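You operate a simulated robot arm through the tools that you are given. There is no shell and no other tool.

You run a simulated robot arm. Do the job below in one go: nothing can be reset, and whatever is moved stays where it is left.

## Task
Sand the door panel smooth, medium block then fine, with the extractor running.
Fine: blocks back on their side of the table, extractor off at the end.

The check looks at the end state, three seconds after you hand in, the way a careful person would. Anything else that was tipped, shoved, dropped, spilled or broken makes it a failure.

## Robot
A 7-joint arm with a fingered hand, fixed in place. Base frame: the origin is on the floor under the middle of its stand, x ahead of it, y to its left, z up. Lengths are in m, angles in rad, forces in N, time in s.
It reaches about 1.085 m from its shoulder. Its first joint turns from -2.897 to 2.897 rad. Payload 3.7 kg.
Tool frame: the origin (TCP) lies between the finger pads and is the grasp point; the fingertips stand 0.025 m ahead of it; z points along the fingers, y is the line along which they close. The gripper opens to 0.088 m; its body begins 0.029 m behind the TCP. The gripper is a hand of 5 fingers: y runs from the thumb to the fingers, the wrist lies at [-0.013, -0.106, -0.174] in the tool frame, and closing takes about 1.5 s.
Orientation is told as [roll, pitch, yaw] about the base's x, y, z axes, in that order, counted from this pose: with the fingers straight down and the wrist toward the robot, the tool's x, y and z point along [0, 1, 0], [1, 0, 0] and [0, 0, -1] of the base frame.

## Interface
- The arm moves only by the tool arm_command. Its argument "motion" is a list of rows, each an object of numbers (a shift or turn left out is 0, a gripper value left out holds the last): "claw": the opening, from 0 (shut) to 1 (fully open); "x", "y", "z": the shift along the tool's x, y, z in units of 300 mm (1.0 is 300 mm); "ax", "ay", "az": the turn, a rotation vector about the tool's x, y, z in units of 90 degrees (1.0 is 90 degrees). In form: [{"claw": .., "x": .., "y": .., "z": .., "ax": .., "ay": .., "az": ..}, ...]. A call has 1 to 20 rows; each row is the pose to reach, as a shift and turn from the pose commanded when the call began, along the tool's axes at that moment. A call with a number of a shift or a turn outside -1 to 1 is refused whole. Each row takes 0.2 s and may step no farther than 0.05 m and 0.15 rad from the row before; otherwise, or with a gripper value out of range, the whole call is refused. A pose out of reach is approached as far as the arm can. The call stops where the force on the tool passes 50 N (or 10 N more than at its start, if that is more) or the arm is blocked; 0.2 s more then pass. The fingers move at their own pace (about 0.108 m/s each) and stop on an object; they squeeze with about 32 N. The grip force told is the motor's: it shows also when the fingers shut on nothing. Time passes only in rows, and 0.2 s behind the last, so rows that repeat a pose let the fingers close. It gives the time, the measured TCP pose, the force on the tool (base axes), the opening and the grip force at its end, in the units of the frame above (readings bear some noise), with the torque about the TCP (base axes, N m) and any sound that the robot's microphone picked up.
- Cameras (640 x 400 px; columns grow to the right, rows downward): "scene" is fixed at [0.0497, 0.4979, 1.6696]; the picture's right is [-0.94, -0.34, 0.00], its down [-0.18, 0.51, -0.84] and it looks along [0.29, -0.79, -0.54] (base axes); focal length 317 px, centre (320, 200). "wrist" rides on the gripper at [0.059, -0.079, -0.105] in the tool frame; the picture's right is [-0.73, 0.32, -0.61], its down [-0.62, -0.68, 0.38] and it looks along [-0.29, 0.66, 0.70] (tool axes); focal length 234 px, centre (320, 200). There is no depth. A picture from a camera that has moved, and an enlarged one, comes with that camera's place and axes in the base frame and with its lens.
- capture(camera): a new picture of that camera. It takes no simulated time.
- set_grasp(shape): the hand has 5 fingers and takes this shape, open, in about a second: jaw (thumb against the fingers, like two jaws); tri (thumb and two fingers); tip (a fingertip pinch); poke (one finger out to press); point (the index stretched); flat (the hand flat); cup (the hand cupped); fist (a fist). The gripper value then closes the fingers along that shape, each until it touches; the sizes above hold for jaw. It gives what a move gives, with no picture.
- zoom(camera, box): a new picture of the part [left, top, right, bottom] of that camera's present view, enlarged. It takes no simulated time.
- finish_job(): hands the job in; it is judged then, once.

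Places have to be worked out from the pictures, the camera data and where the tool is seen. Open the gripper and draw the arm clear of the work before you hand the job in, unless the task says otherwise.

The tools are called after "Request:" by a JSON object that holds its "op" and its "data". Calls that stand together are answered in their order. arm_command: Moves the arm, as the interface text tells. Its arguments: {"type":"object","properties":{"motion":{"type":"array","items":{"type":"object","properties":{"claw":{"type":"number"},"x":{"type":"number"},"y":{"type":"number"},"z":{"type":"number"},"ax":{"type":"number"},"ay":{"type":"number"},"az":{"type":"number"}}}}},"required":["motion"]} The other tools are called the same way: set_grasp (shape) gives the hand a shape; capture (camera) takes a picture; zoom (camera, box) takes an enlarged picture of a part of a camera's view; finish_job () hands the job in.

At the start:

```text
time_s: 0.0
position: [0.1144, -0.4628, 1.2425]
ee_rot: [-0.001, 0.0, -0.001]
ft_force: [-0.4, 0.8, -0.4]
torque: [0.0, 0.01, -0.02]
width: 0.0879
gripper_force: 0.1
shape: jaw
```

scene: 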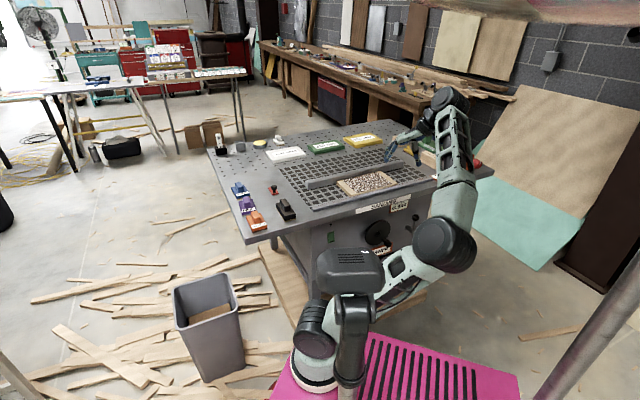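
wrist: 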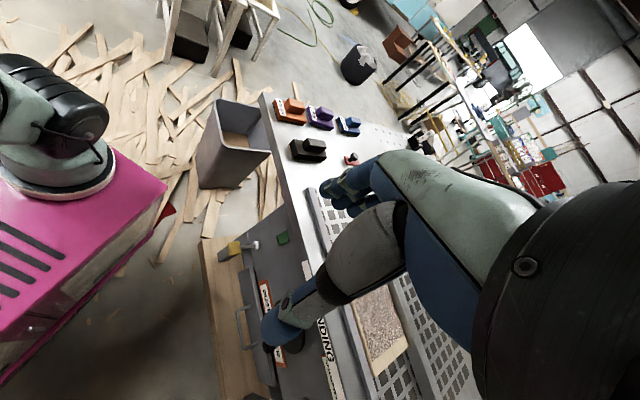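

I start by looking more closely at the table from both cameras to find the blocks, the panel, the extractor control and labels.

Request:
{"op": "zoom", "data": {"camera": "scene", "box": [200, 110, 360, 250]}}

Request:
{"op": "zoom", "data": {"camera": "scene", "box": [300, 110, 500, 240]}}

Request:
{"op": "zoom", "data": {"camera": "scene", "box": [300, 190, 440, 280]}}

Request:
{"op": "zoom", "data": {"camera": "wrist", "box": [200, 60, 420, 200]}}

Request:
{"op": "zoom", "data": {"camera": "wrist", "box": [200, 200, 460, 400]}}

```text
2.86 times, centred on (280, 180) of scene
camera zoom: at [0.0497, 0.4979, 1.6696], right [-0.94, -0.34, 0.0], down [-0.18, 0.51, -0.84], along [0.29, -0.79, -0.54], focal length 905 px, centre (434, 257)
```

zoom: 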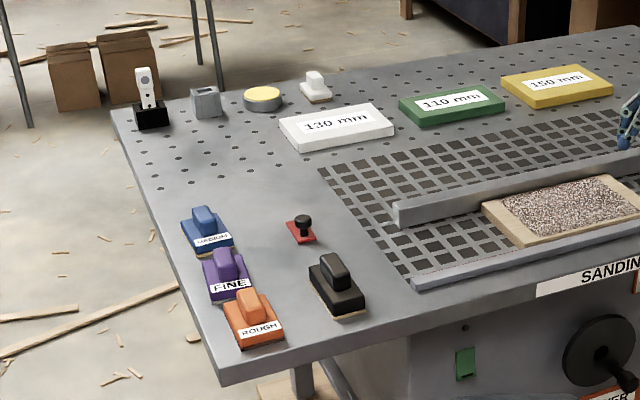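

```text
3.08 times, centred on (400, 175) of scene
camera zoom: at [0.0497, 0.4979, 1.6696], right [-0.94, -0.34, 0.0], down [-0.18, 0.51, -0.84], along [0.29, -0.79, -0.54], focal length 975 px, centre (74, 277)
```

zoom: 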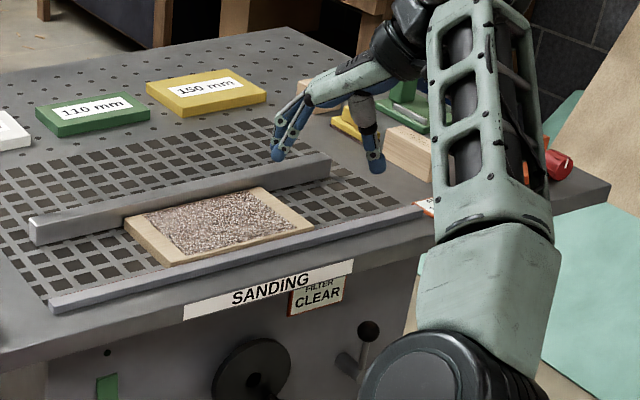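

```text
4.44 times, centred on (370, 235) of scene
camera zoom: at [0.0497, 0.4979, 1.6696], right [-0.94, -0.34, 0.0], down [-0.18, 0.51, -0.84], along [0.29, -0.79, -0.54], focal length 1408 px, centre (98, 44)
```

zoom: 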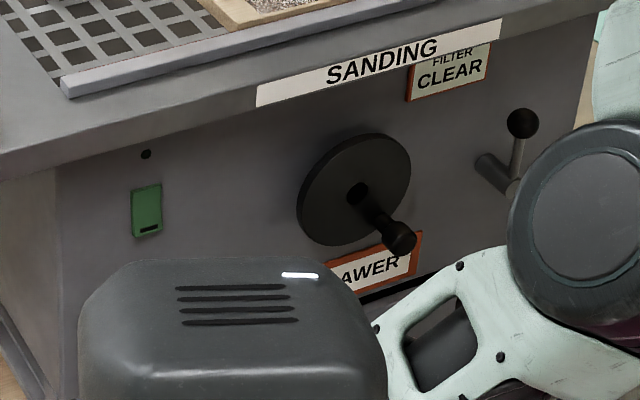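

```text
2.86 times, centred on (310, 130) of wrist
camera zoom: at [0.0364, -0.4053, 1.3474], right [0.32, -0.73, 0.61], down [-0.68, -0.62, -0.38], along [0.66, -0.29, -0.7], focal length 669 px, centre (349, 400)
```

zoom: 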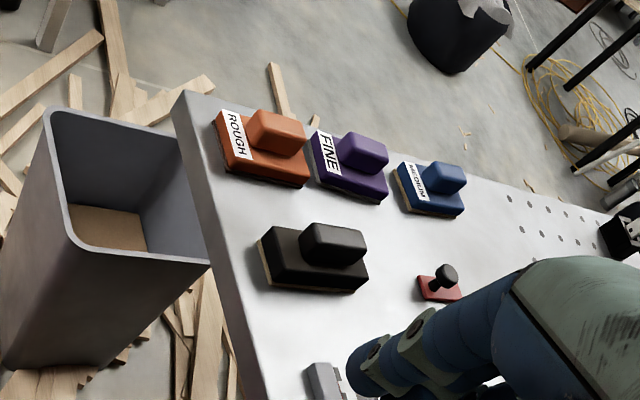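

```text
2.00 times, centred on (330, 300) of wrist
camera zoom: at [0.0364, -0.4053, 1.3474], right [0.32, -0.73, 0.61], down [-0.68, -0.62, -0.38], along [0.66, -0.29, -0.7], focal length 468 px, centre (300, 0)
```

zoom: 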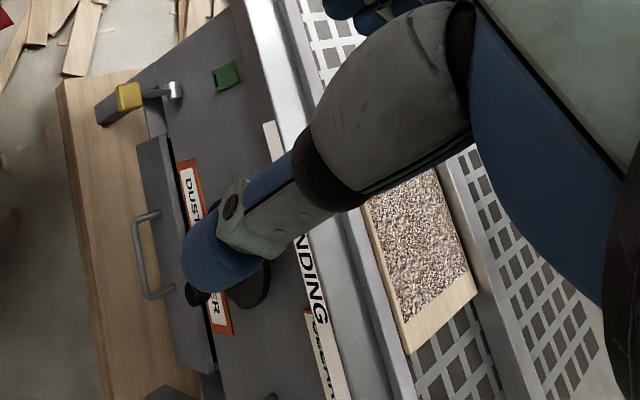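

The readings match the picture (TCP at about pixel 403,155). Triangulating, the table top is near z≈0.88, its front edge runs at about 45°, and the panel lies near (0.30,-0.86). I turn the hand to face the table so the wrist camera can see the panel and the right end.

Request:
{"op": "arm_command", "data": {"motion": [{"claw": 1, "az": 0.085}, {"az": 0.17}, {"az": 0.255}, {"az": 0.34}, {"az": 0.425}, {"az": 0.5}, {"az": 0.5}]}}

```text
time_s: 1.6
position: [0.114, -0.4637, 1.2425]
ee_rot: [0.0, 0.0, -0.788]
ft_force: [0.4, 1.0, -0.5]
torque: [-0.01, -0.01, -0.03]
width: 0.0879
gripper_force: 0.0
shape: jaw
```

Now I look at what both cameras show with the hand facing the table.

Request:
{"op": "capture", "data": {"camera": "wrist"}}

Request:
{"op": "capture", "data": {"camera": "scene"}}

```text
taken
camera wrist: at [0.1016, -0.3671, 1.3476], right [-0.29, -0.74, 0.61], down [-0.92, 0.04, -0.38], along [0.26, -0.67, -0.7], focal length 234 px, centre (320, 200)
```

wrist: 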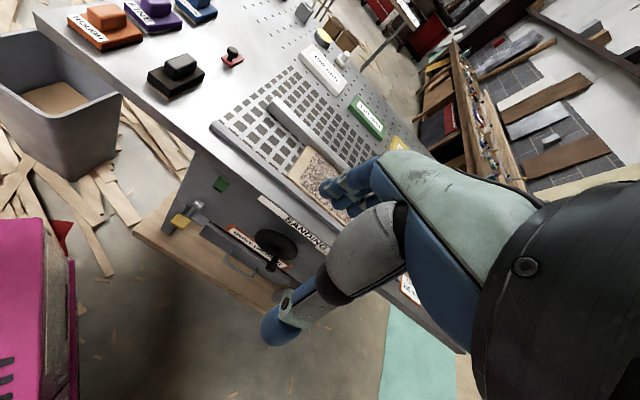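

```text
taken
```

scene: 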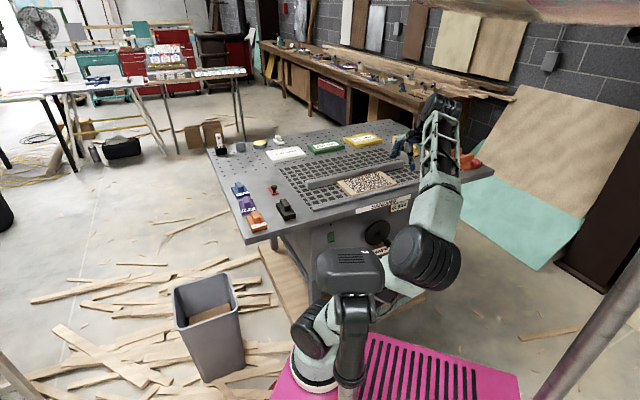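

The wrist view now covers the table. I enlarge the front face and the top items.

Request:
{"op": "zoom", "data": {"camera": "wrist", "box": [150, 160, 330, 290]}}

Request:
{"op": "zoom", "data": {"camera": "wrist", "box": [40, 0, 280, 150]}}

Request:
{"op": "zoom", "data": {"camera": "wrist", "box": [260, 0, 440, 200]}}

Request:
{"op": "zoom", "data": {"camera": "scene", "box": [380, 110, 500, 240]}}

Request:
{"op": "zoom", "data": {"camera": "scene", "box": [300, 210, 420, 290]}}

```text
3.08 times, centred on (240, 225) of wrist
camera zoom: at [0.1016, -0.3671, 1.3476], right [-0.29, -0.74, 0.61], down [-0.92, 0.04, -0.38], along [0.26, -0.67, -0.7], focal length 720 px, centre (566, 123)
```

zoom: 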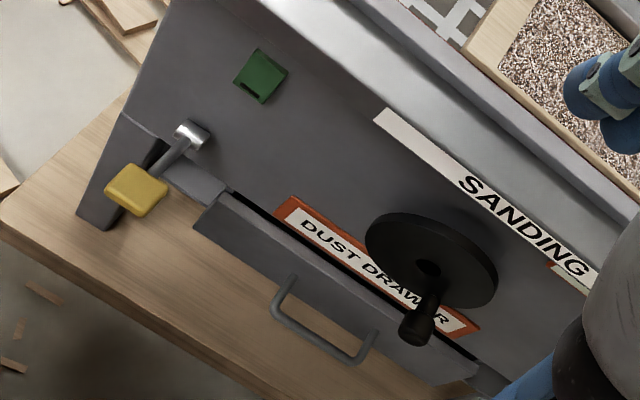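

```text
2.67 times, centred on (160, 75) of wrist
camera zoom: at [0.1016, -0.3671, 1.3476], right [-0.29, -0.74, 0.61], down [-0.92, 0.04, -0.38], along [0.26, -0.67, -0.7], focal length 624 px, centre (747, 533)
```

zoom: 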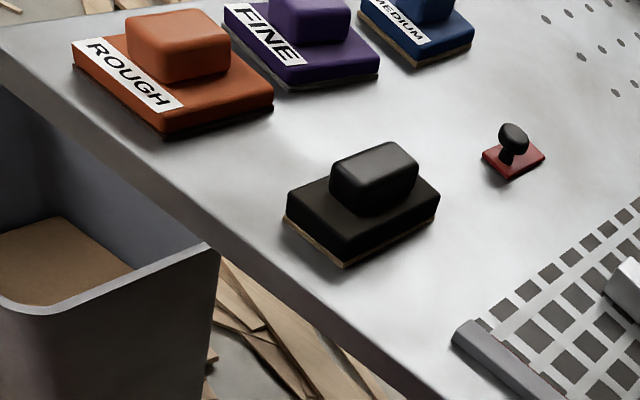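

```text
2.00 times, centred on (350, 100) of wrist
camera zoom: at [0.1016, -0.3671, 1.3476], right [-0.29, -0.74, 0.61], down [-0.92, 0.04, -0.38], along [0.26, -0.67, -0.7], focal length 468 px, centre (260, 400)
```

zoom: 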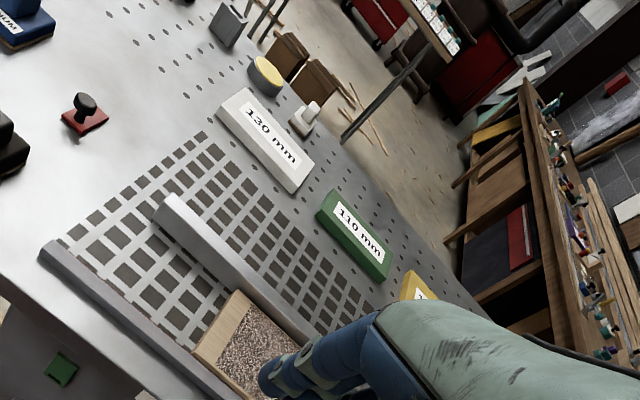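

```text
3.08 times, centred on (440, 175) of scene
camera zoom: at [0.0497, 0.4979, 1.6696], right [-0.94, -0.34, 0.0], down [-0.18, 0.51, -0.84], along [0.29, -0.79, -0.54], focal length 975 px, centre (-49, 277)
```

zoom: 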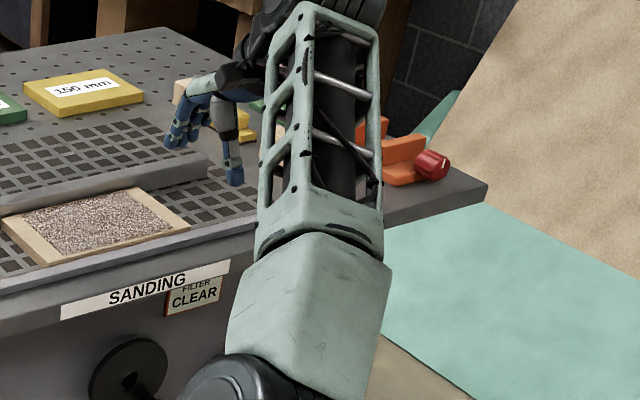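

```text
5.00 times, centred on (360, 250) of scene
camera zoom: at [0.0497, 0.4979, 1.6696], right [-0.94, -0.34, 0.0], down [-0.18, 0.51, -0.84], along [0.29, -0.79, -0.54], focal length 1584 px, centre (120, -50)
```

zoom: 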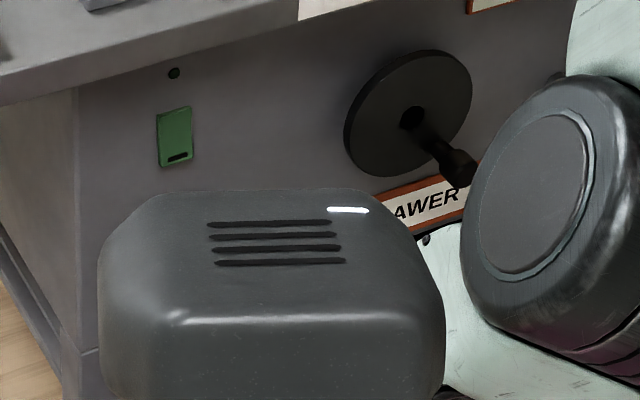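

The front face shows a green paddle switch with a small dark lamp above it, a handwheel, a dust drawer, a yellow-padded lever and a filter sign. The arm hides the right end of the table, so I shift the hand to the left (toward the blocks), staying high, to uncover it.

Request:
{"op": "arm_command", "data": {"motion": [{"x": 0.14, "y": 0.04}, {"x": 0.28, "y": 0.08}, {"x": 0.42, "y": 0.12}, {"x": 0.56, "y": 0.16}, {"x": 0.7, "y": 0.2}, {"x": 0.84, "y": 0.24}, {"x": 0.98, "y": 0.28}, {"x": 0.98, "y": 0.28}]}}

Request:
{"op": "capture", "data": {"camera": "scene"}}

Request:
{"op": "capture", "data": {"camera": "wrist"}}

Request:
{"op": "zoom", "data": {"camera": "scene", "box": [380, 110, 500, 240]}}

```text
time_s: 3.4
position: [0.3815, -0.316, 1.2418]
ee_rot: [0.001, 0.001, -0.786]
ft_force: [1.1, -0.1, -0.1]
torque: [-0.01, 0.02, -0.01]
width: 0.0875
gripper_force: 0.1
shape: jaw
```

```text
taken
```

scene: 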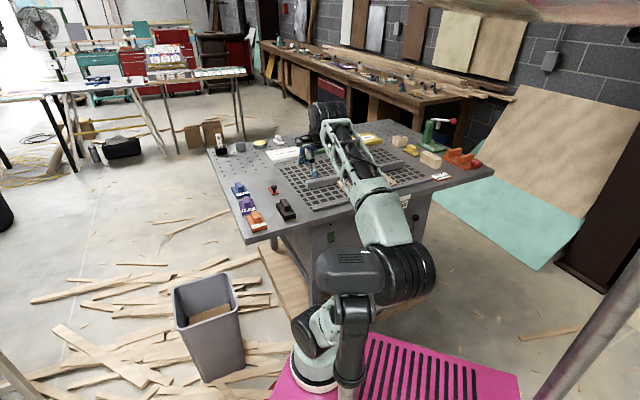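

```text
taken
camera wrist: at [0.3676, -0.218, 1.3479], right [-0.28, -0.74, 0.61], down [-0.92, 0.04, -0.38], along [0.26, -0.67, -0.7], focal length 234 px, centre (320, 200)
```

wrist: 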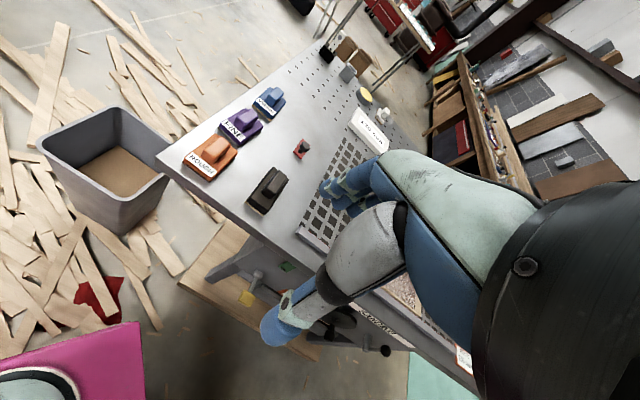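

```text
3.08 times, centred on (440, 175) of scene
camera zoom: at [0.0497, 0.4979, 1.6696], right [-0.94, -0.34, 0.0], down [-0.18, 0.51, -0.84], along [0.29, -0.79, -0.54], focal length 975 px, centre (-49, 277)
```

zoom: 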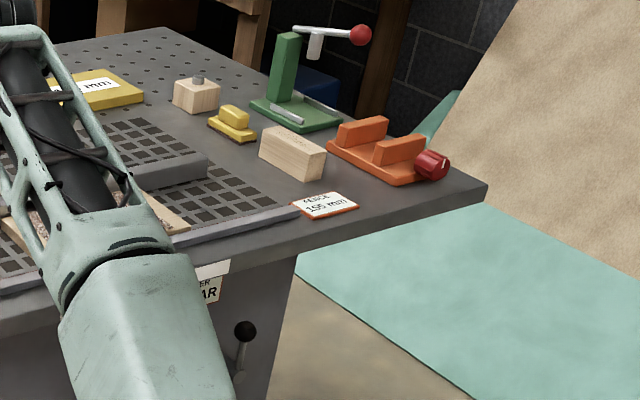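

The right end holds clamps, spacers and a "FENCE 195 mm" card, none of which my job needs. I estimate the green paddle at (0.40,-0.61,0.71) on the front face. I bring the hand down in front of the table, tilted forward, to inspect the switch before touching it.

Request:
{"op": "arm_command", "data": {"motion": [{"x": -0.058, "y": -0.009, "z": 0.121, "ax": -0.0375}, {"x": -0.116, "y": -0.018, "z": 0.242, "ax": -0.075}, {"x": -0.174, "y": -0.027, "z": 0.363, "ax": -0.1125}, {"x": -0.232, "y": -0.036, "z": 0.484, "ax": -0.15}, {"x": -0.29, "y": -0.045, "z": 0.605, "ax": -0.1875}, {"x": -0.347, "y": -0.054, "z": 0.726, "ax": -0.225}, {"x": -0.405, "y": -0.063, "z": 0.847, "ax": -0.2625}, {"x": -0.463, "y": -0.072, "z": 0.967, "ax": -0.3}, {"x": -0.463, "y": -0.072, "z": 0.967, "ax": -0.3}]}}

Request:
{"op": "capture", "data": {"camera": "wrist"}}

Request:
{"op": "capture", "data": {"camera": "scene"}}

```text
time_s: 5.4
position: [0.2676, -0.3982, 0.9518]
ee_rot: [-0.001, -0.47, -0.786]
ft_force: [-0.1, -0.1, 0.4]
torque: [0.02, 0.01, 0.0]
width: 0.0879
gripper_force: 0.0
shape: jaw
```

```text
taken
camera wrist: at [0.2269, -0.2737, 1.0097], right [-0.5, -0.52, 0.69], down [-0.75, -0.14, -0.65], along [0.43, -0.84, -0.32], focal length 234 px, centre (320, 200)
```

wrist: 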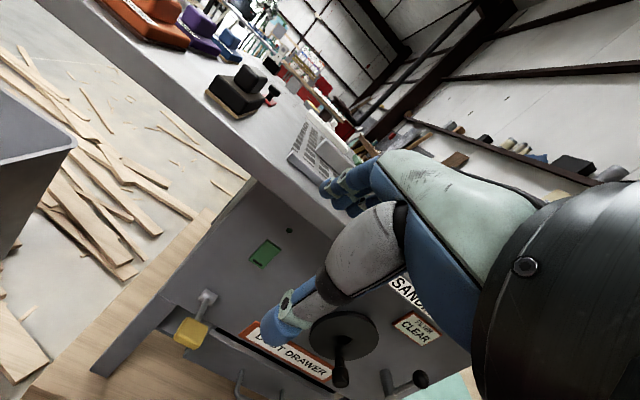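

```text
taken
```

scene: 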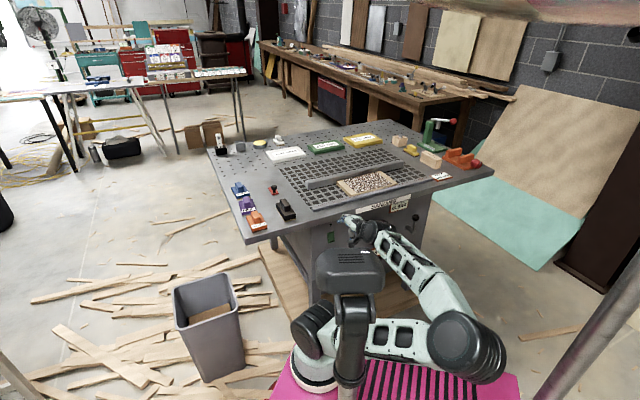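

The hand hangs clear in front of the table. I enlarge the green paddle, the yellow-padded lever and the other front controls, and also the whole table top, now unobstructed.

Request:
{"op": "zoom", "data": {"camera": "wrist", "box": [150, 210, 330, 370]}}

Request:
{"op": "zoom", "data": {"camera": "wrist", "box": [230, 215, 310, 280]}}

Request:
{"op": "zoom", "data": {"camera": "wrist", "box": [300, 280, 460, 400]}}

Request:
{"op": "zoom", "data": {"camera": "scene", "box": [270, 130, 500, 270]}}

Request:
{"op": "zoom", "data": {"camera": "scene", "box": [320, 160, 420, 220]}}

```text
2.50 times, centred on (240, 290) of wrist
camera zoom: at [0.2269, -0.2737, 1.0097], right [-0.5, -0.52, 0.69], down [-0.75, -0.14, -0.65], along [0.43, -0.84, -0.32], focal length 585 px, centre (520, -25)
```

zoom: 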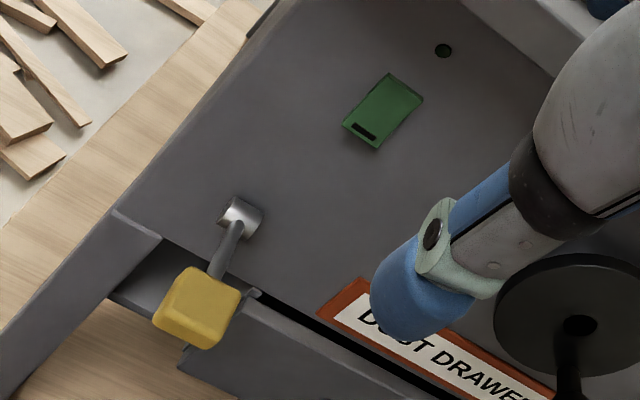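

```text
6.15 times, centred on (270, 248) of wrist
camera zoom: at [0.2269, -0.2737, 1.0097], right [-0.5, -0.52, 0.69], down [-0.75, -0.14, -0.65], along [0.43, -0.84, -0.32], focal length 1441 px, centre (628, -92)
```

zoom: 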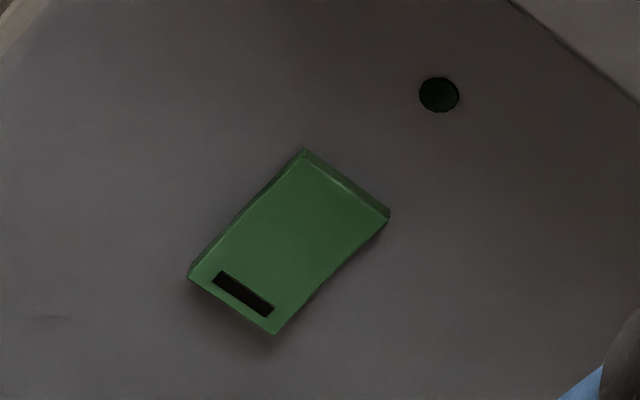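

```text
3.33 times, centred on (380, 340) of wrist
camera zoom: at [0.2269, -0.2737, 1.0097], right [-0.5, -0.52, 0.69], down [-0.75, -0.14, -0.65], along [0.43, -0.84, -0.32], focal length 781 px, centre (120, -267)
```

zoom: 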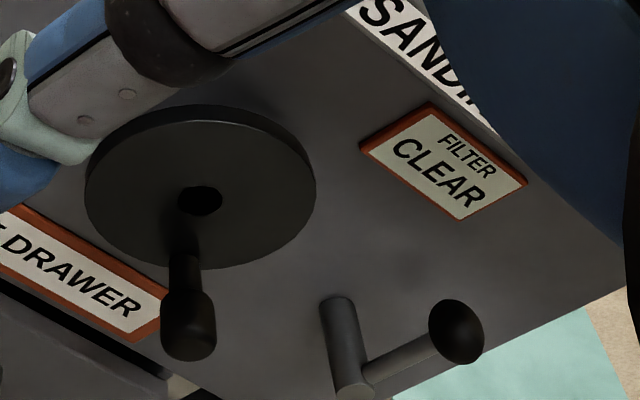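

```text
2.78 times, centred on (385, 200) of scene
camera zoom: at [0.0497, 0.4979, 1.6696], right [-0.94, -0.34, 0.0], down [-0.18, 0.51, -0.84], along [0.29, -0.79, -0.54], focal length 882 px, centre (139, 200)
```

zoom: 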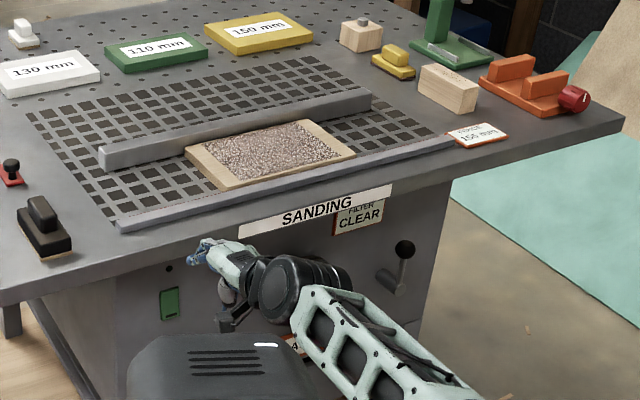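

```text
6.40 times, centred on (370, 190) of scene
camera zoom: at [0.0497, 0.4979, 1.6696], right [-0.94, -0.34, 0.0], down [-0.18, 0.51, -0.84], along [0.29, -0.79, -0.54], focal length 2028 px, centre (0, 264)
```

zoom: 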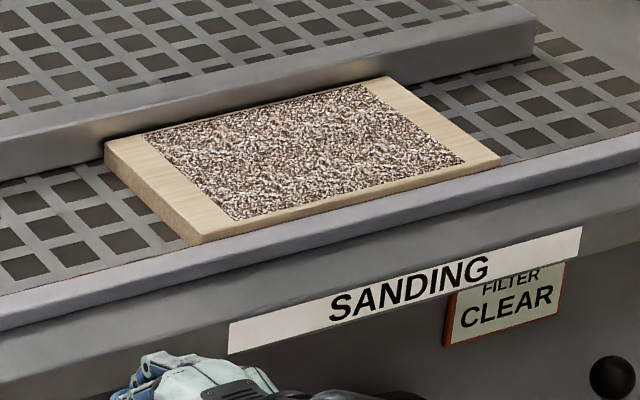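

The paddle sits on the front face with a dark lamp above it, so it looks like the extractor switch; the filter sign reads CLEAR. I set the poke shape and look where the outstretched fingertip ends up.

Request:
{"op": "set_grasp", "data": {"shape": "poke"}}

Request:
{"op": "capture", "data": {"camera": "wrist"}}

Request:
{"op": "zoom", "data": {"camera": "scene", "box": [310, 190, 410, 270]}}

```text
time_s: 6.3
position: [0.2676, -0.3973, 0.9524]
ee_rot: [0.0, -0.471, -0.785]
ft_force: [0.4, 0.0, 0.0]
torque: [0.03, 0.0, 0.01]
width: 0.0
gripper_force: 0.0
shape: poke
```

```text
taken
camera wrist: at [0.227, -0.2737, 1.0101], right [-0.5, -0.52, 0.69], down [-0.75, -0.14, -0.65], along [0.43, -0.84, -0.32], focal length 234 px, centre (320, 200)
```

wrist: 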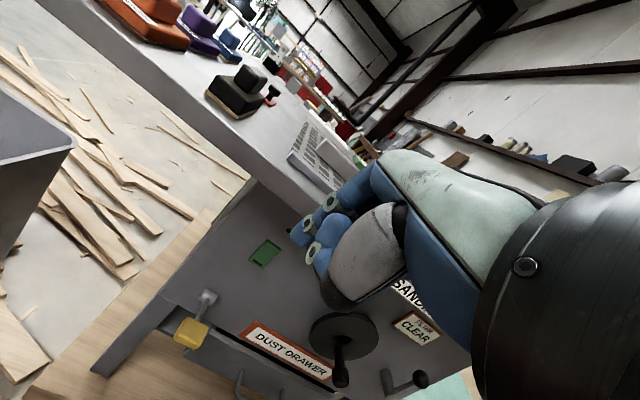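

```text
5.00 times, centred on (360, 230) of scene
camera zoom: at [0.0497, 0.4979, 1.6696], right [-0.94, -0.34, 0.0], down [-0.18, 0.51, -0.84], along [0.29, -0.79, -0.54], focal length 1584 px, centre (120, 50)
```

zoom: 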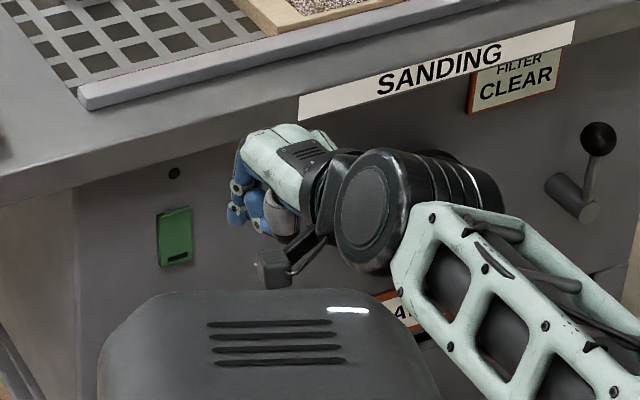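

I zoom on the fingertip from both cameras to locate it relative to the TCP.

Request:
{"op": "zoom", "data": {"camera": "wrist", "box": [250, 160, 410, 310]}}

Request:
{"op": "zoom", "data": {"camera": "scene", "box": [330, 205, 390, 245]}}

```text
2.67 times, centred on (330, 235) of wrist
camera zoom: at [0.227, -0.2737, 1.0101], right [-0.5, -0.52, 0.69], down [-0.75, -0.14, -0.65], along [0.43, -0.84, -0.32], focal length 624 px, centre (293, 107)
```

zoom: 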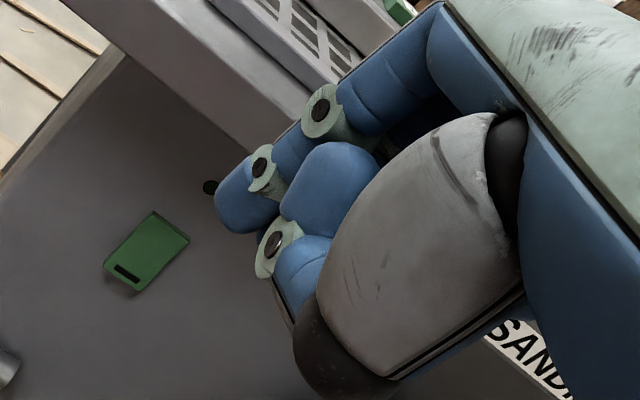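

```text
10.00 times, centred on (360, 225) of scene
camera zoom: at [0.0497, 0.4979, 1.6696], right [-0.94, -0.34, 0.0], down [-0.18, 0.51, -0.84], along [0.29, -0.79, -0.54], focal length 3168 px, centre (-80, -50)
```

zoom: 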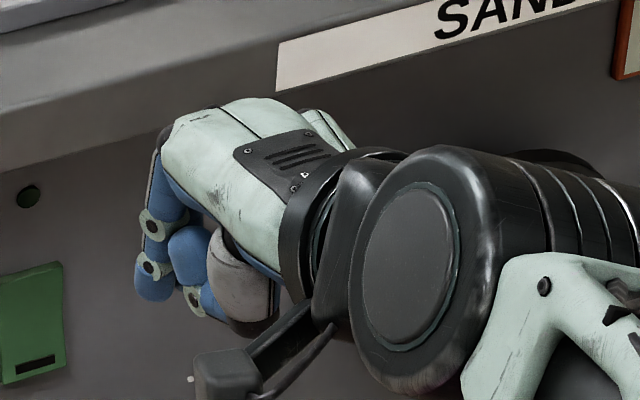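

I judge the poke fingertip at about (-0.012, 0.025, 0.08) in the tool frame and the paddle at about (0.404,-0.617,0.71). I lower and tilt the hand to about 60° so the finger points toward the paddle, stopping well short of it.

Request:
{"op": "arm_command", "data": {"motion": [{"x": -0.019, "y": -0.015, "z": 0.095, "ax": -0.046}, {"x": -0.038, "y": -0.031, "z": 0.189, "ax": -0.092}, {"x": -0.057, "y": -0.046, "z": 0.284, "ax": -0.138}, {"x": -0.077, "y": -0.062, "z": 0.379, "ax": -0.184}, {"x": -0.096, "y": -0.077, "z": 0.473, "ax": -0.229}, {"x": -0.115, "y": -0.092, "z": 0.568, "ax": -0.275}, {"x": -0.134, "y": -0.108, "z": 0.662, "ax": -0.321}, {"x": -0.153, "y": -0.123, "z": 0.757, "ax": -0.367}, {"x": -0.153, "y": -0.123, "z": 0.757, "ax": -0.367}]}}

Request:
{"op": "capture", "data": {"camera": "wrist"}}

Request:
{"op": "zoom", "data": {"camera": "scene", "box": [310, 190, 410, 270]}}

```text
time_s: 8.3
position: [0.278, -0.4964, 0.7249]
ee_rot: [0.0, -1.048, -0.784]
ft_force: [-0.4, 0.0, 0.4]
torque: [-0.03, -0.01, -0.02]
width: 0.0002
gripper_force: 0.1
shape: poke
out of reach, approached as far as the arm can: row 1, 2, 3, 4, 5, 6, 7, 8, 9
```

```text
taken
camera wrist: at [0.2281, -0.3629, 0.7095], right [-0.77, -0.26, 0.58], down [-0.45, -0.44, -0.78], along [0.46, -0.86, 0.22], focal length 234 px, centre (320, 200)
```

wrist: 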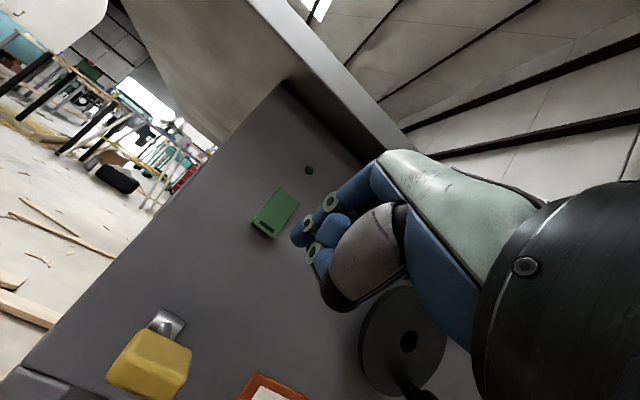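

```text
5.00 times, centred on (360, 230) of scene
camera zoom: at [0.0497, 0.4979, 1.6696], right [-0.94, -0.34, 0.0], down [-0.18, 0.51, -0.84], along [0.29, -0.79, -0.54], focal length 1584 px, centre (120, 50)
```

zoom: 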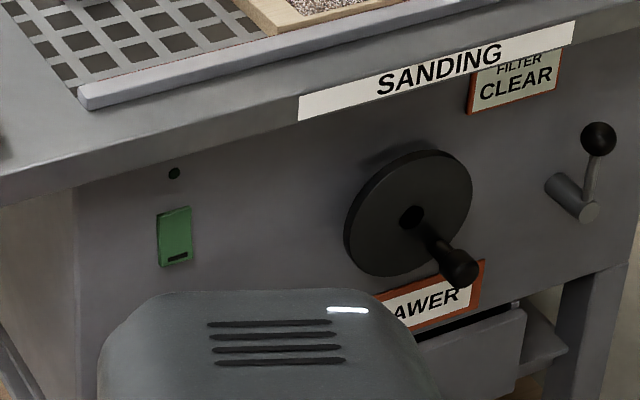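

The arm reports it could only approximate those poses (about 2 cm off). I check the whole scene to see how the arm is folded.

Request:
{"op": "capture", "data": {"camera": "scene"}}

Request:
{"op": "zoom", "data": {"camera": "wrist", "box": [230, 140, 350, 260]}}

```text
taken
```

scene: 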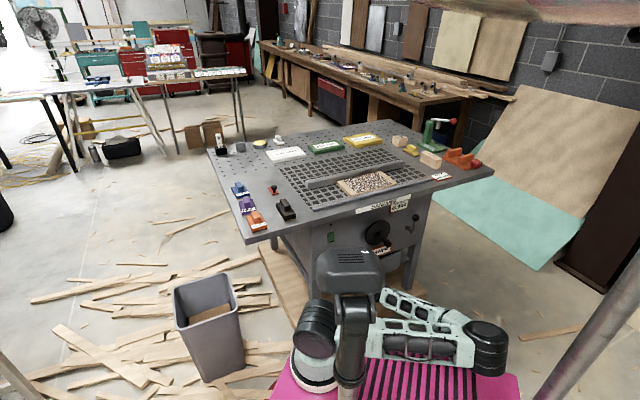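

```text
3.33 times, centred on (290, 200) of wrist
camera zoom: at [0.2281, -0.3629, 0.7095], right [-0.77, -0.26, 0.58], down [-0.45, -0.44, -0.78], along [0.46, -0.86, 0.22], focal length 781 px, centre (420, 200)
```

zoom: 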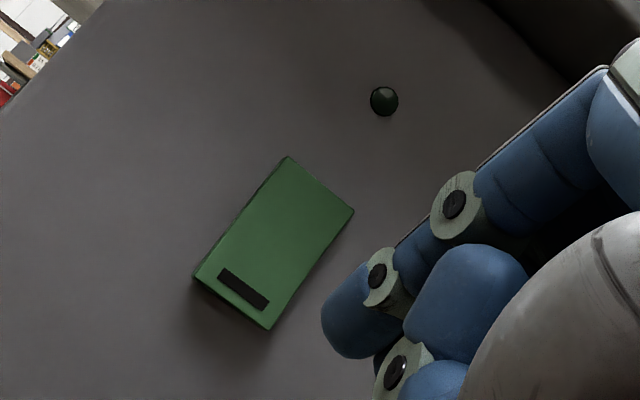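

The paddle and fingertip are both visible now: the tip is about 10 cm short of the paddle face, slightly right of and below its centre. I advance most of the way while aligning, still stopping short of contact.

Request:
{"op": "arm_command", "data": {"motion": [{"x": 0.009, "y": 0.04, "z": 0.04}, {"x": 0.018, "y": 0.08, "z": 0.08}, {"x": 0.026, "y": 0.12, "z": 0.119}, {"x": 0.035, "y": 0.16, "z": 0.158}, {"x": 0.035, "y": 0.16, "z": 0.158}]}}

Request:
{"op": "capture", "data": {"camera": "wrist"}}

Request:
{"op": "zoom", "data": {"camera": "wrist", "box": [230, 140, 350, 260]}}

Request:
{"op": "capture", "data": {"camera": "scene"}}

```text
time_s: 9.5
position: [0.3317, -0.5356, 0.7447]
ee_rot: [-0.001, -1.047, -0.785]
ft_force: [-0.5, 0.1, 0.7]
torque: [-0.01, 0.06, -0.01]
width: 0.0
gripper_force: 0.1
shape: poke
```

```text
taken
camera wrist: at [0.2819, -0.4023, 0.7284], right [-0.77, -0.26, 0.58], down [-0.45, -0.44, -0.78], along [0.45, -0.86, 0.22], focal length 234 px, centre (320, 200)
```

wrist: 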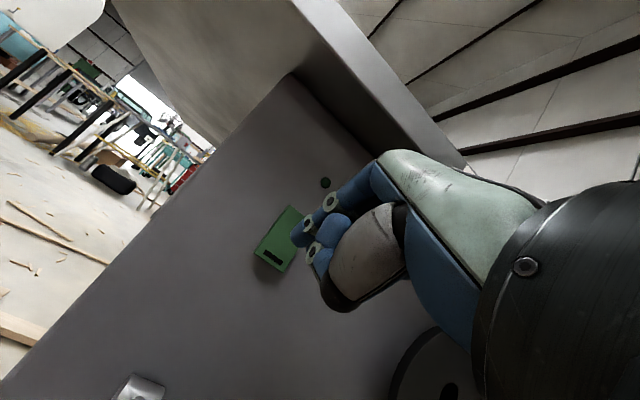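

```text
3.33 times, centred on (290, 200) of wrist
camera zoom: at [0.2819, -0.4023, 0.7284], right [-0.77, -0.26, 0.58], down [-0.45, -0.44, -0.78], along [0.45, -0.86, 0.22], focal length 781 px, centre (420, 200)
```

zoom: 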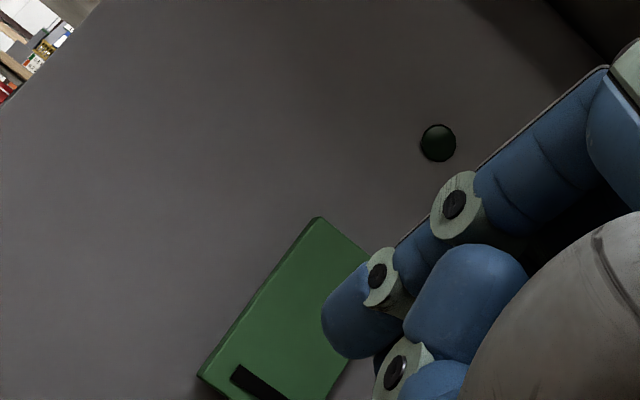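

```text
taken
```

scene: 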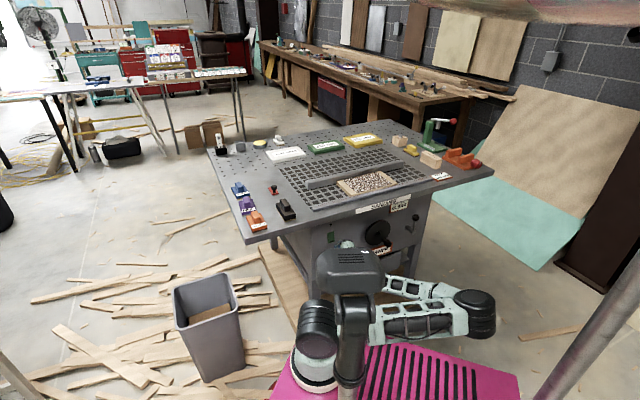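

Triangulating between the last two views puts the paddle at px −0.151 (in the 45° frame), z 0.703–0.760, face py≈0.71, with its lower end standing out about 1 cm more than its top. So the lower end is the one to press; I drop the fingertip about 2 cm to face it and look again.

Request:
{"op": "arm_command", "data": {"motion": [{"y": -0.032, "z": 0.018}, {"y": -0.064, "z": 0.037}, {"y": -0.064, "z": 0.037}]}}

Request:
{"op": "zoom", "data": {"camera": "wrist", "box": [230, 140, 350, 260]}}

Request:
{"op": "zoom", "data": {"camera": "scene", "box": [320, 215, 380, 255]}}

```text
time_s: 10.3
position: [0.3303, -0.5369, 0.7228]
ee_rot: [0.001, -1.046, -0.787]
ft_force: [-0.4, 0.5, -0.5]
torque: [0.0, 0.02, 0.0]
width: 0.0002
gripper_force: 0.1
shape: poke
```

```text
3.33 times, centred on (290, 200) of wrist
camera zoom: at [0.2811, -0.4029, 0.7068], right [-0.77, -0.26, 0.58], down [-0.45, -0.44, -0.78], along [0.45, -0.86, 0.22], focal length 781 px, centre (420, 200)
```

zoom: 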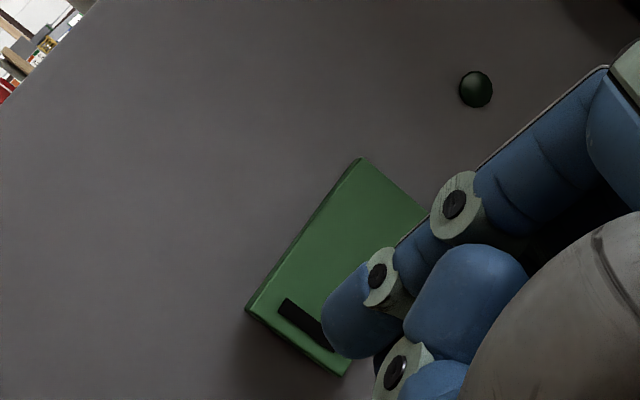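

```text
10.00 times, centred on (350, 235) of scene
camera zoom: at [0.0497, 0.4979, 1.6696], right [-0.94, -0.34, 0.0], down [-0.18, 0.51, -0.84], along [0.29, -0.79, -0.54], focal length 3168 px, centre (20, -150)
```

zoom: 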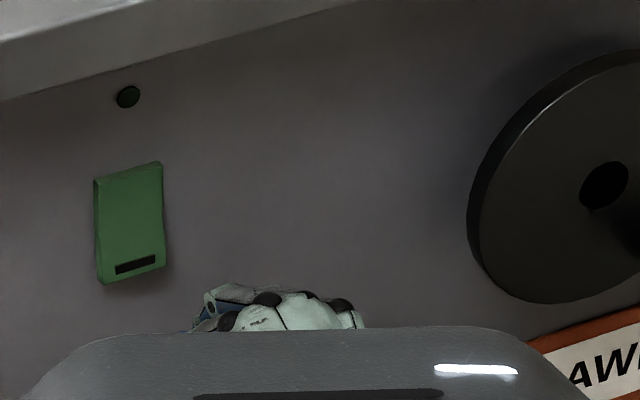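

The fingertip now faces the lower part of the paddle, about 2 cm away. I advance straight at the face in small steps, watching the force and the sound.

Request:
{"op": "arm_command", "data": {"motion": [{"y": 0.0083, "z": 0.0144}, {"y": 0.0167, "z": 0.0289}, {"y": 0.025, "z": 0.0433}, {"y": 0.0333, "z": 0.0577}]}}

Request:
{"op": "zoom", "data": {"camera": "wrist", "box": [230, 140, 350, 260]}}

Request:
{"op": "zoom", "data": {"camera": "scene", "box": [320, 215, 380, 255]}}

```text
time_s: 11.3
position: [0.3457, -0.5503, 0.7219]
ee_rot: [0.002, -1.047, -0.785]
ft_force: [0.0, -0.7, -0.1]
torque: [0.0, 0.02, 0.0]
width: 0.0
gripper_force: 0.2
shape: poke
```

```text
3.33 times, centred on (290, 200) of wrist
camera zoom: at [0.295, -0.4173, 0.7064], right [-0.77, -0.26, 0.58], down [-0.45, -0.44, -0.78], along [0.45, -0.86, 0.22], focal length 781 px, centre (420, 200)
```

zoom: 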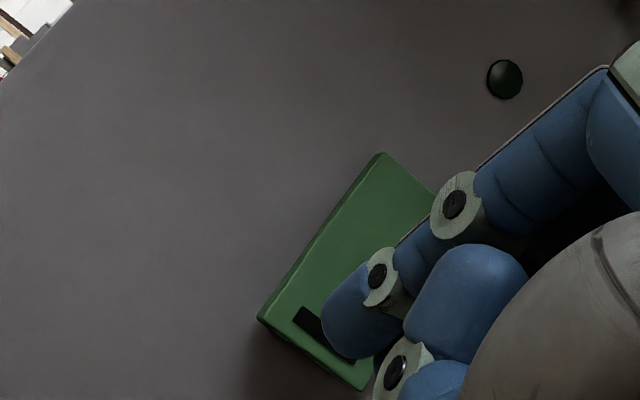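

```text
10.00 times, centred on (350, 235) of scene
camera zoom: at [0.0497, 0.4979, 1.6696], right [-0.94, -0.34, 0.0], down [-0.18, 0.51, -0.84], along [0.29, -0.79, -0.54], focal length 3168 px, centre (20, -150)
```

zoom: 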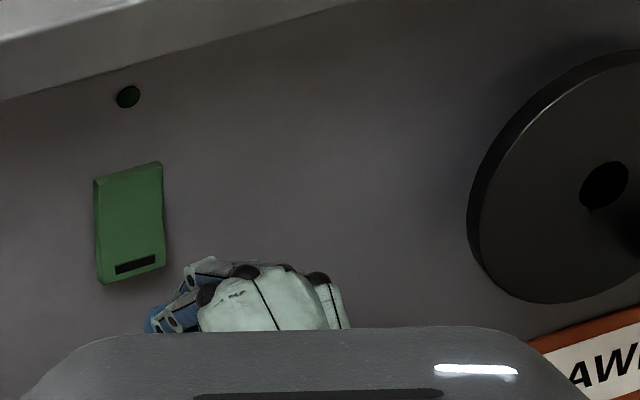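

No contact yet; comparing both views, the fingertip is nearer to the TCP than I thought (about 4 cm ahead), so roughly 3.5 cm remain. I continue forward, nudging slightly to the right to stay centred on the paddle.

Request:
{"op": "arm_command", "data": {"motion": [{"x": -0.009, "y": 0.0083, "z": 0.0144}, {"x": -0.018, "y": 0.0167, "z": 0.0289}, {"x": -0.027, "y": 0.025, "z": 0.0433}, {"x": -0.027, "y": 0.0333, "z": 0.0577}]}}

Request:
{"op": "zoom", "data": {"camera": "wrist", "box": [230, 140, 350, 260]}}

Request:
{"op": "zoom", "data": {"camera": "scene", "box": [320, 215, 380, 255]}}

```text
time_s: 12.3
position: [0.3533, -0.5705, 0.7227]
ee_rot: [0.001, -1.048, -0.785]
ft_force: [-0.5, -0.1, 0.1]
torque: [0.03, -0.04, -0.01]
width: 0.0001
gripper_force: 0.0
shape: poke
```

```text
3.33 times, centred on (290, 200) of wrist
camera zoom: at [0.3034, -0.4382, 0.7062], right [-0.77, -0.26, 0.58], down [-0.45, -0.43, -0.78], along [0.45, -0.86, 0.22], focal length 781 px, centre (420, 200)
```

zoom: 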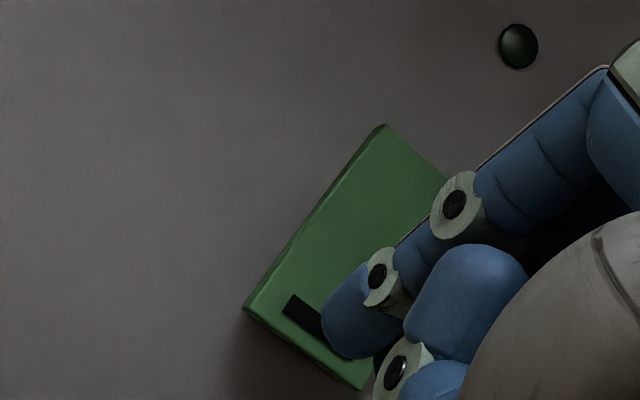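

```text
10.00 times, centred on (350, 235) of scene
camera zoom: at [0.0497, 0.4979, 1.6696], right [-0.94, -0.34, 0.0], down [-0.18, 0.51, -0.84], along [0.29, -0.79, -0.54], focal length 3168 px, centre (20, -150)
```

zoom: 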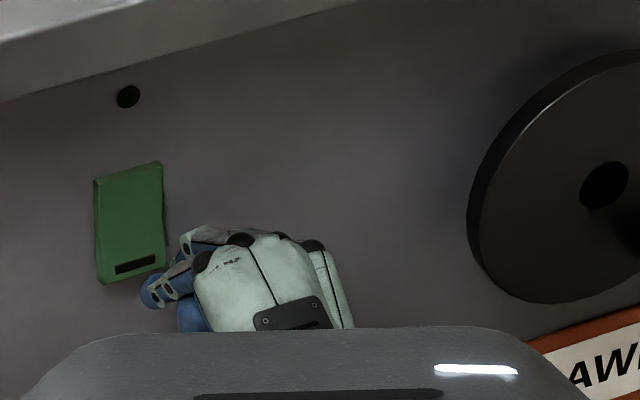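

Still no contact; the scene view shows the fingertip about 2–2.5 cm short of the lower end of the paddle and lined up with it. I go on in small steps.

Request:
{"op": "arm_command", "data": {"motion": [{"y": 0.0107, "z": 0.0131}, {"y": 0.0213, "z": 0.0262}, {"y": 0.032, "z": 0.0393}, {"y": 0.0427, "z": 0.0524}, {"y": 0.0533, "z": 0.0655}]}}

Request:
{"op": "zoom", "data": {"camera": "wrist", "box": [230, 140, 350, 260]}}

Request:
{"op": "zoom", "data": {"camera": "scene", "box": [320, 215, 380, 255]}}

```text
time_s: 13.5
position: [0.3714, -0.5877, 0.7257]
ee_rot: [-0.002, -1.049, -0.783]
ft_force: [0.3, 0.2, -0.4]
torque: [0.02, -0.02, 0.0]
width: 0.0
gripper_force: 0.1
shape: poke
heard: click
```

```text
3.33 times, centred on (290, 200) of wrist
camera zoom: at [0.3212, -0.4545, 0.7102], right [-0.77, -0.26, 0.58], down [-0.45, -0.44, -0.78], along [0.45, -0.86, 0.22], focal length 781 px, centre (420, 200)
```

zoom: 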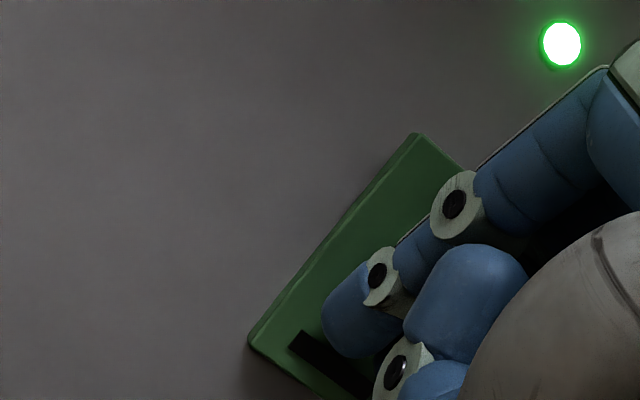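

```text
10.00 times, centred on (350, 235) of scene
camera zoom: at [0.0497, 0.4979, 1.6696], right [-0.94, -0.34, 0.0], down [-0.18, 0.51, -0.84], along [0.29, -0.79, -0.54], focal length 3168 px, centre (20, -150)
```

zoom: 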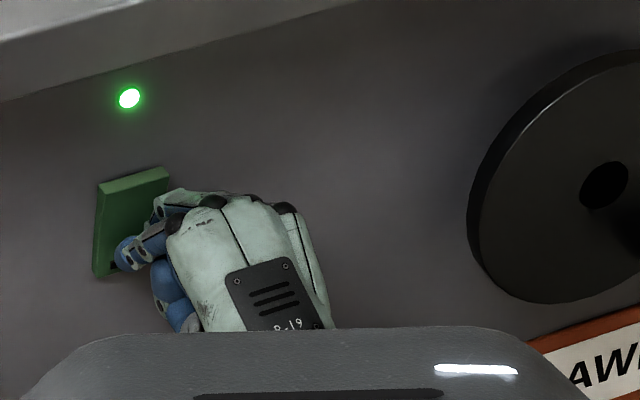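

A click was heard and the lamp is lit bright green: the extractor runs. I back the finger straight away from the switch, and then raise the hand back to fingers-down.

Request:
{"op": "arm_command", "data": {"motion": [{"y": -0.042, "z": -0.072}, {"y": -0.083, "z": -0.144}, {"y": -0.125, "z": -0.217}, {"y": -0.167, "z": -0.289}]}}

Request:
{"op": "arm_command", "data": {"motion": [{"y": 0.081, "z": -0.085, "ax": 0.083}, {"y": 0.161, "z": -0.17, "ax": 0.167}, {"y": 0.242, "z": -0.255, "ax": 0.25}, {"y": 0.323, "z": -0.34, "ax": 0.333}, {"y": 0.404, "z": -0.426, "ax": 0.417}, {"y": 0.485, "z": -0.511, "ax": 0.5}, {"y": 0.565, "z": -0.596, "ax": 0.583}, {"y": 0.646, "z": -0.681, "ax": 0.667}, {"y": 0.646, "z": -0.681, "ax": 0.667}]}}

```text
time_s: 14.5
position: [0.2996, -0.5162, 0.7266]
ee_rot: [0.001, -1.044, -0.786]
ft_force: [0.4, 0.1, -0.1]
torque: [0.0, -0.03, 0.02]
width: 0.0003
gripper_force: 0.1
shape: poke
```

```text
time_s: 16.5
position: [0.2447, -0.4592, 0.9974]
ee_rot: [-0.001, 0.001, -0.785]
ft_force: [0.3, -0.4, 0.2]
torque: [-0.05, -0.03, -0.02]
width: 0.0002
gripper_force: 0.1
shape: poke
out of reach, approached as far as the arm can: row 1, 2
```

The extractor lamp stays as set; now I shape the hand as jaw and move up and left to look at the blocks from closer.

Request:
{"op": "set_grasp", "data": {"shape": "jaw"}}

Request:
{"op": "arm_command", "data": {"motion": [{"claw": 1, "z": -0.13}, {"z": -0.26}, {"z": -0.4, "x": 0.05}, {"z": -0.53, "x": 0.15, "y": 0.04}, {"z": -0.6, "x": 0.27, "y": 0.09}, {"z": -0.6, "x": 0.41, "y": 0.15}, {"z": -0.6, "x": 0.55, "y": 0.21}, {"z": -0.6, "x": 0.69, "y": 0.27}, {"z": -0.6, "x": 0.83, "y": 0.33}, {"z": -0.6, "x": 0.95, "y": 0.38}, {"z": -0.6, "x": 0.95, "y": 0.38}]}}

Request:
{"op": "capture", "data": {"camera": "wrist"}}

Request:
{"op": "capture", "data": {"camera": "scene"}}

```text
time_s: 17.4
position: [0.2438, -0.4604, 0.9965]
ee_rot: [0.0, -0.001, -0.786]
ft_force: [-0.5, -0.2, -0.9]
torque: [-0.01, 0.02, 0.0]
width: 0.0878
gripper_force: 0.1
shape: jaw
```

```text
refused: row 4 steps farther than a row can; nothing moved
```

```text
taken
camera wrist: at [0.2309, -0.3627, 1.1025], right [-0.28, -0.74, 0.61], down [-0.92, 0.04, -0.38], along [0.26, -0.67, -0.7], focal length 234 px, centre (320, 200)
```

wrist: 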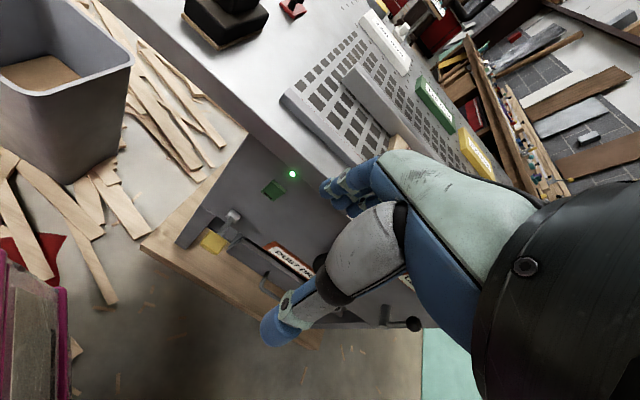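

```text
taken
```

scene: 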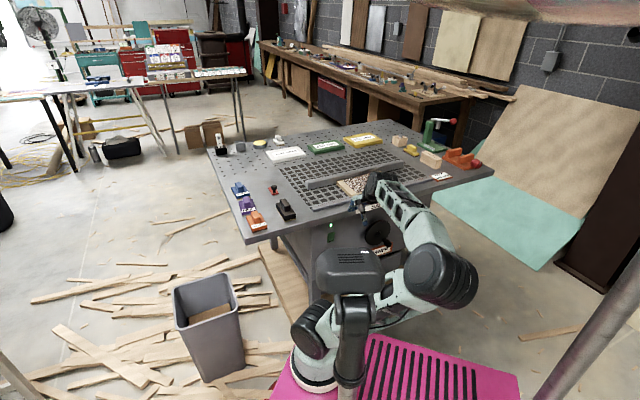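

The lamp is still lit. One step was too long, so nothing moved; I repeat the path with shorter rows.

Request:
{"op": "arm_command", "data": {"motion": [{"claw": 1, "z": -0.14}, {"z": -0.28}, {"z": -0.42}, {"z": -0.54, "x": 0.08, "y": 0.03}, {"z": -0.6, "x": 0.2, "y": 0.08}, {"z": -0.6, "x": 0.33, "y": 0.13}, {"z": -0.6, "x": 0.46, "y": 0.18}, {"z": -0.6, "x": 0.59, "y": 0.23}, {"z": -0.6, "x": 0.72, "y": 0.28}, {"z": -0.6, "x": 0.85, "y": 0.33}, {"z": -0.6, "x": 0.97, "y": 0.38}, {"z": -0.6, "x": 0.97, "y": 0.38}]}}

Request:
{"op": "capture", "data": {"camera": "wrist"}}

Request:
{"op": "capture", "data": {"camera": "scene"}}

```text
time_s: 20.0
position: [0.5285, -0.3348, 1.1765]
ee_rot: [0.0, 0.0, -0.785]
ft_force: [0.2, 0.3, -0.2]
torque: [-0.01, 0.01, -0.02]
width: 0.0879
gripper_force: 0.0
shape: jaw
```

```text
taken
camera wrist: at [0.5147, -0.2385, 1.2811], right [-0.29, -0.74, 0.61], down [-0.92, 0.04, -0.38], along [0.26, -0.67, -0.7], focal length 234 px, centre (320, 200)
```

wrist: 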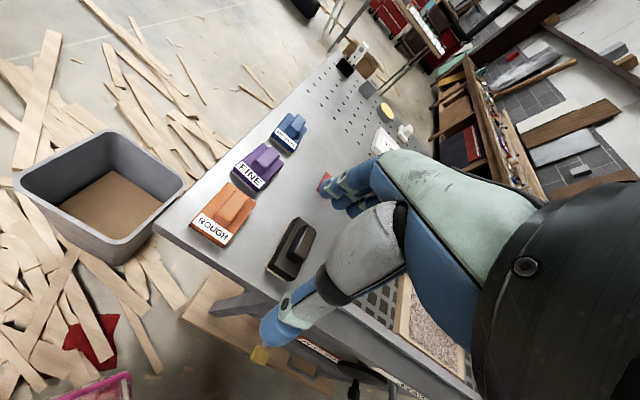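

```text
taken
```

scene: 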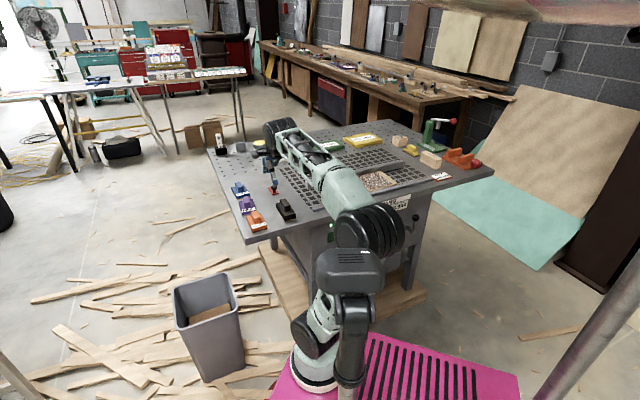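

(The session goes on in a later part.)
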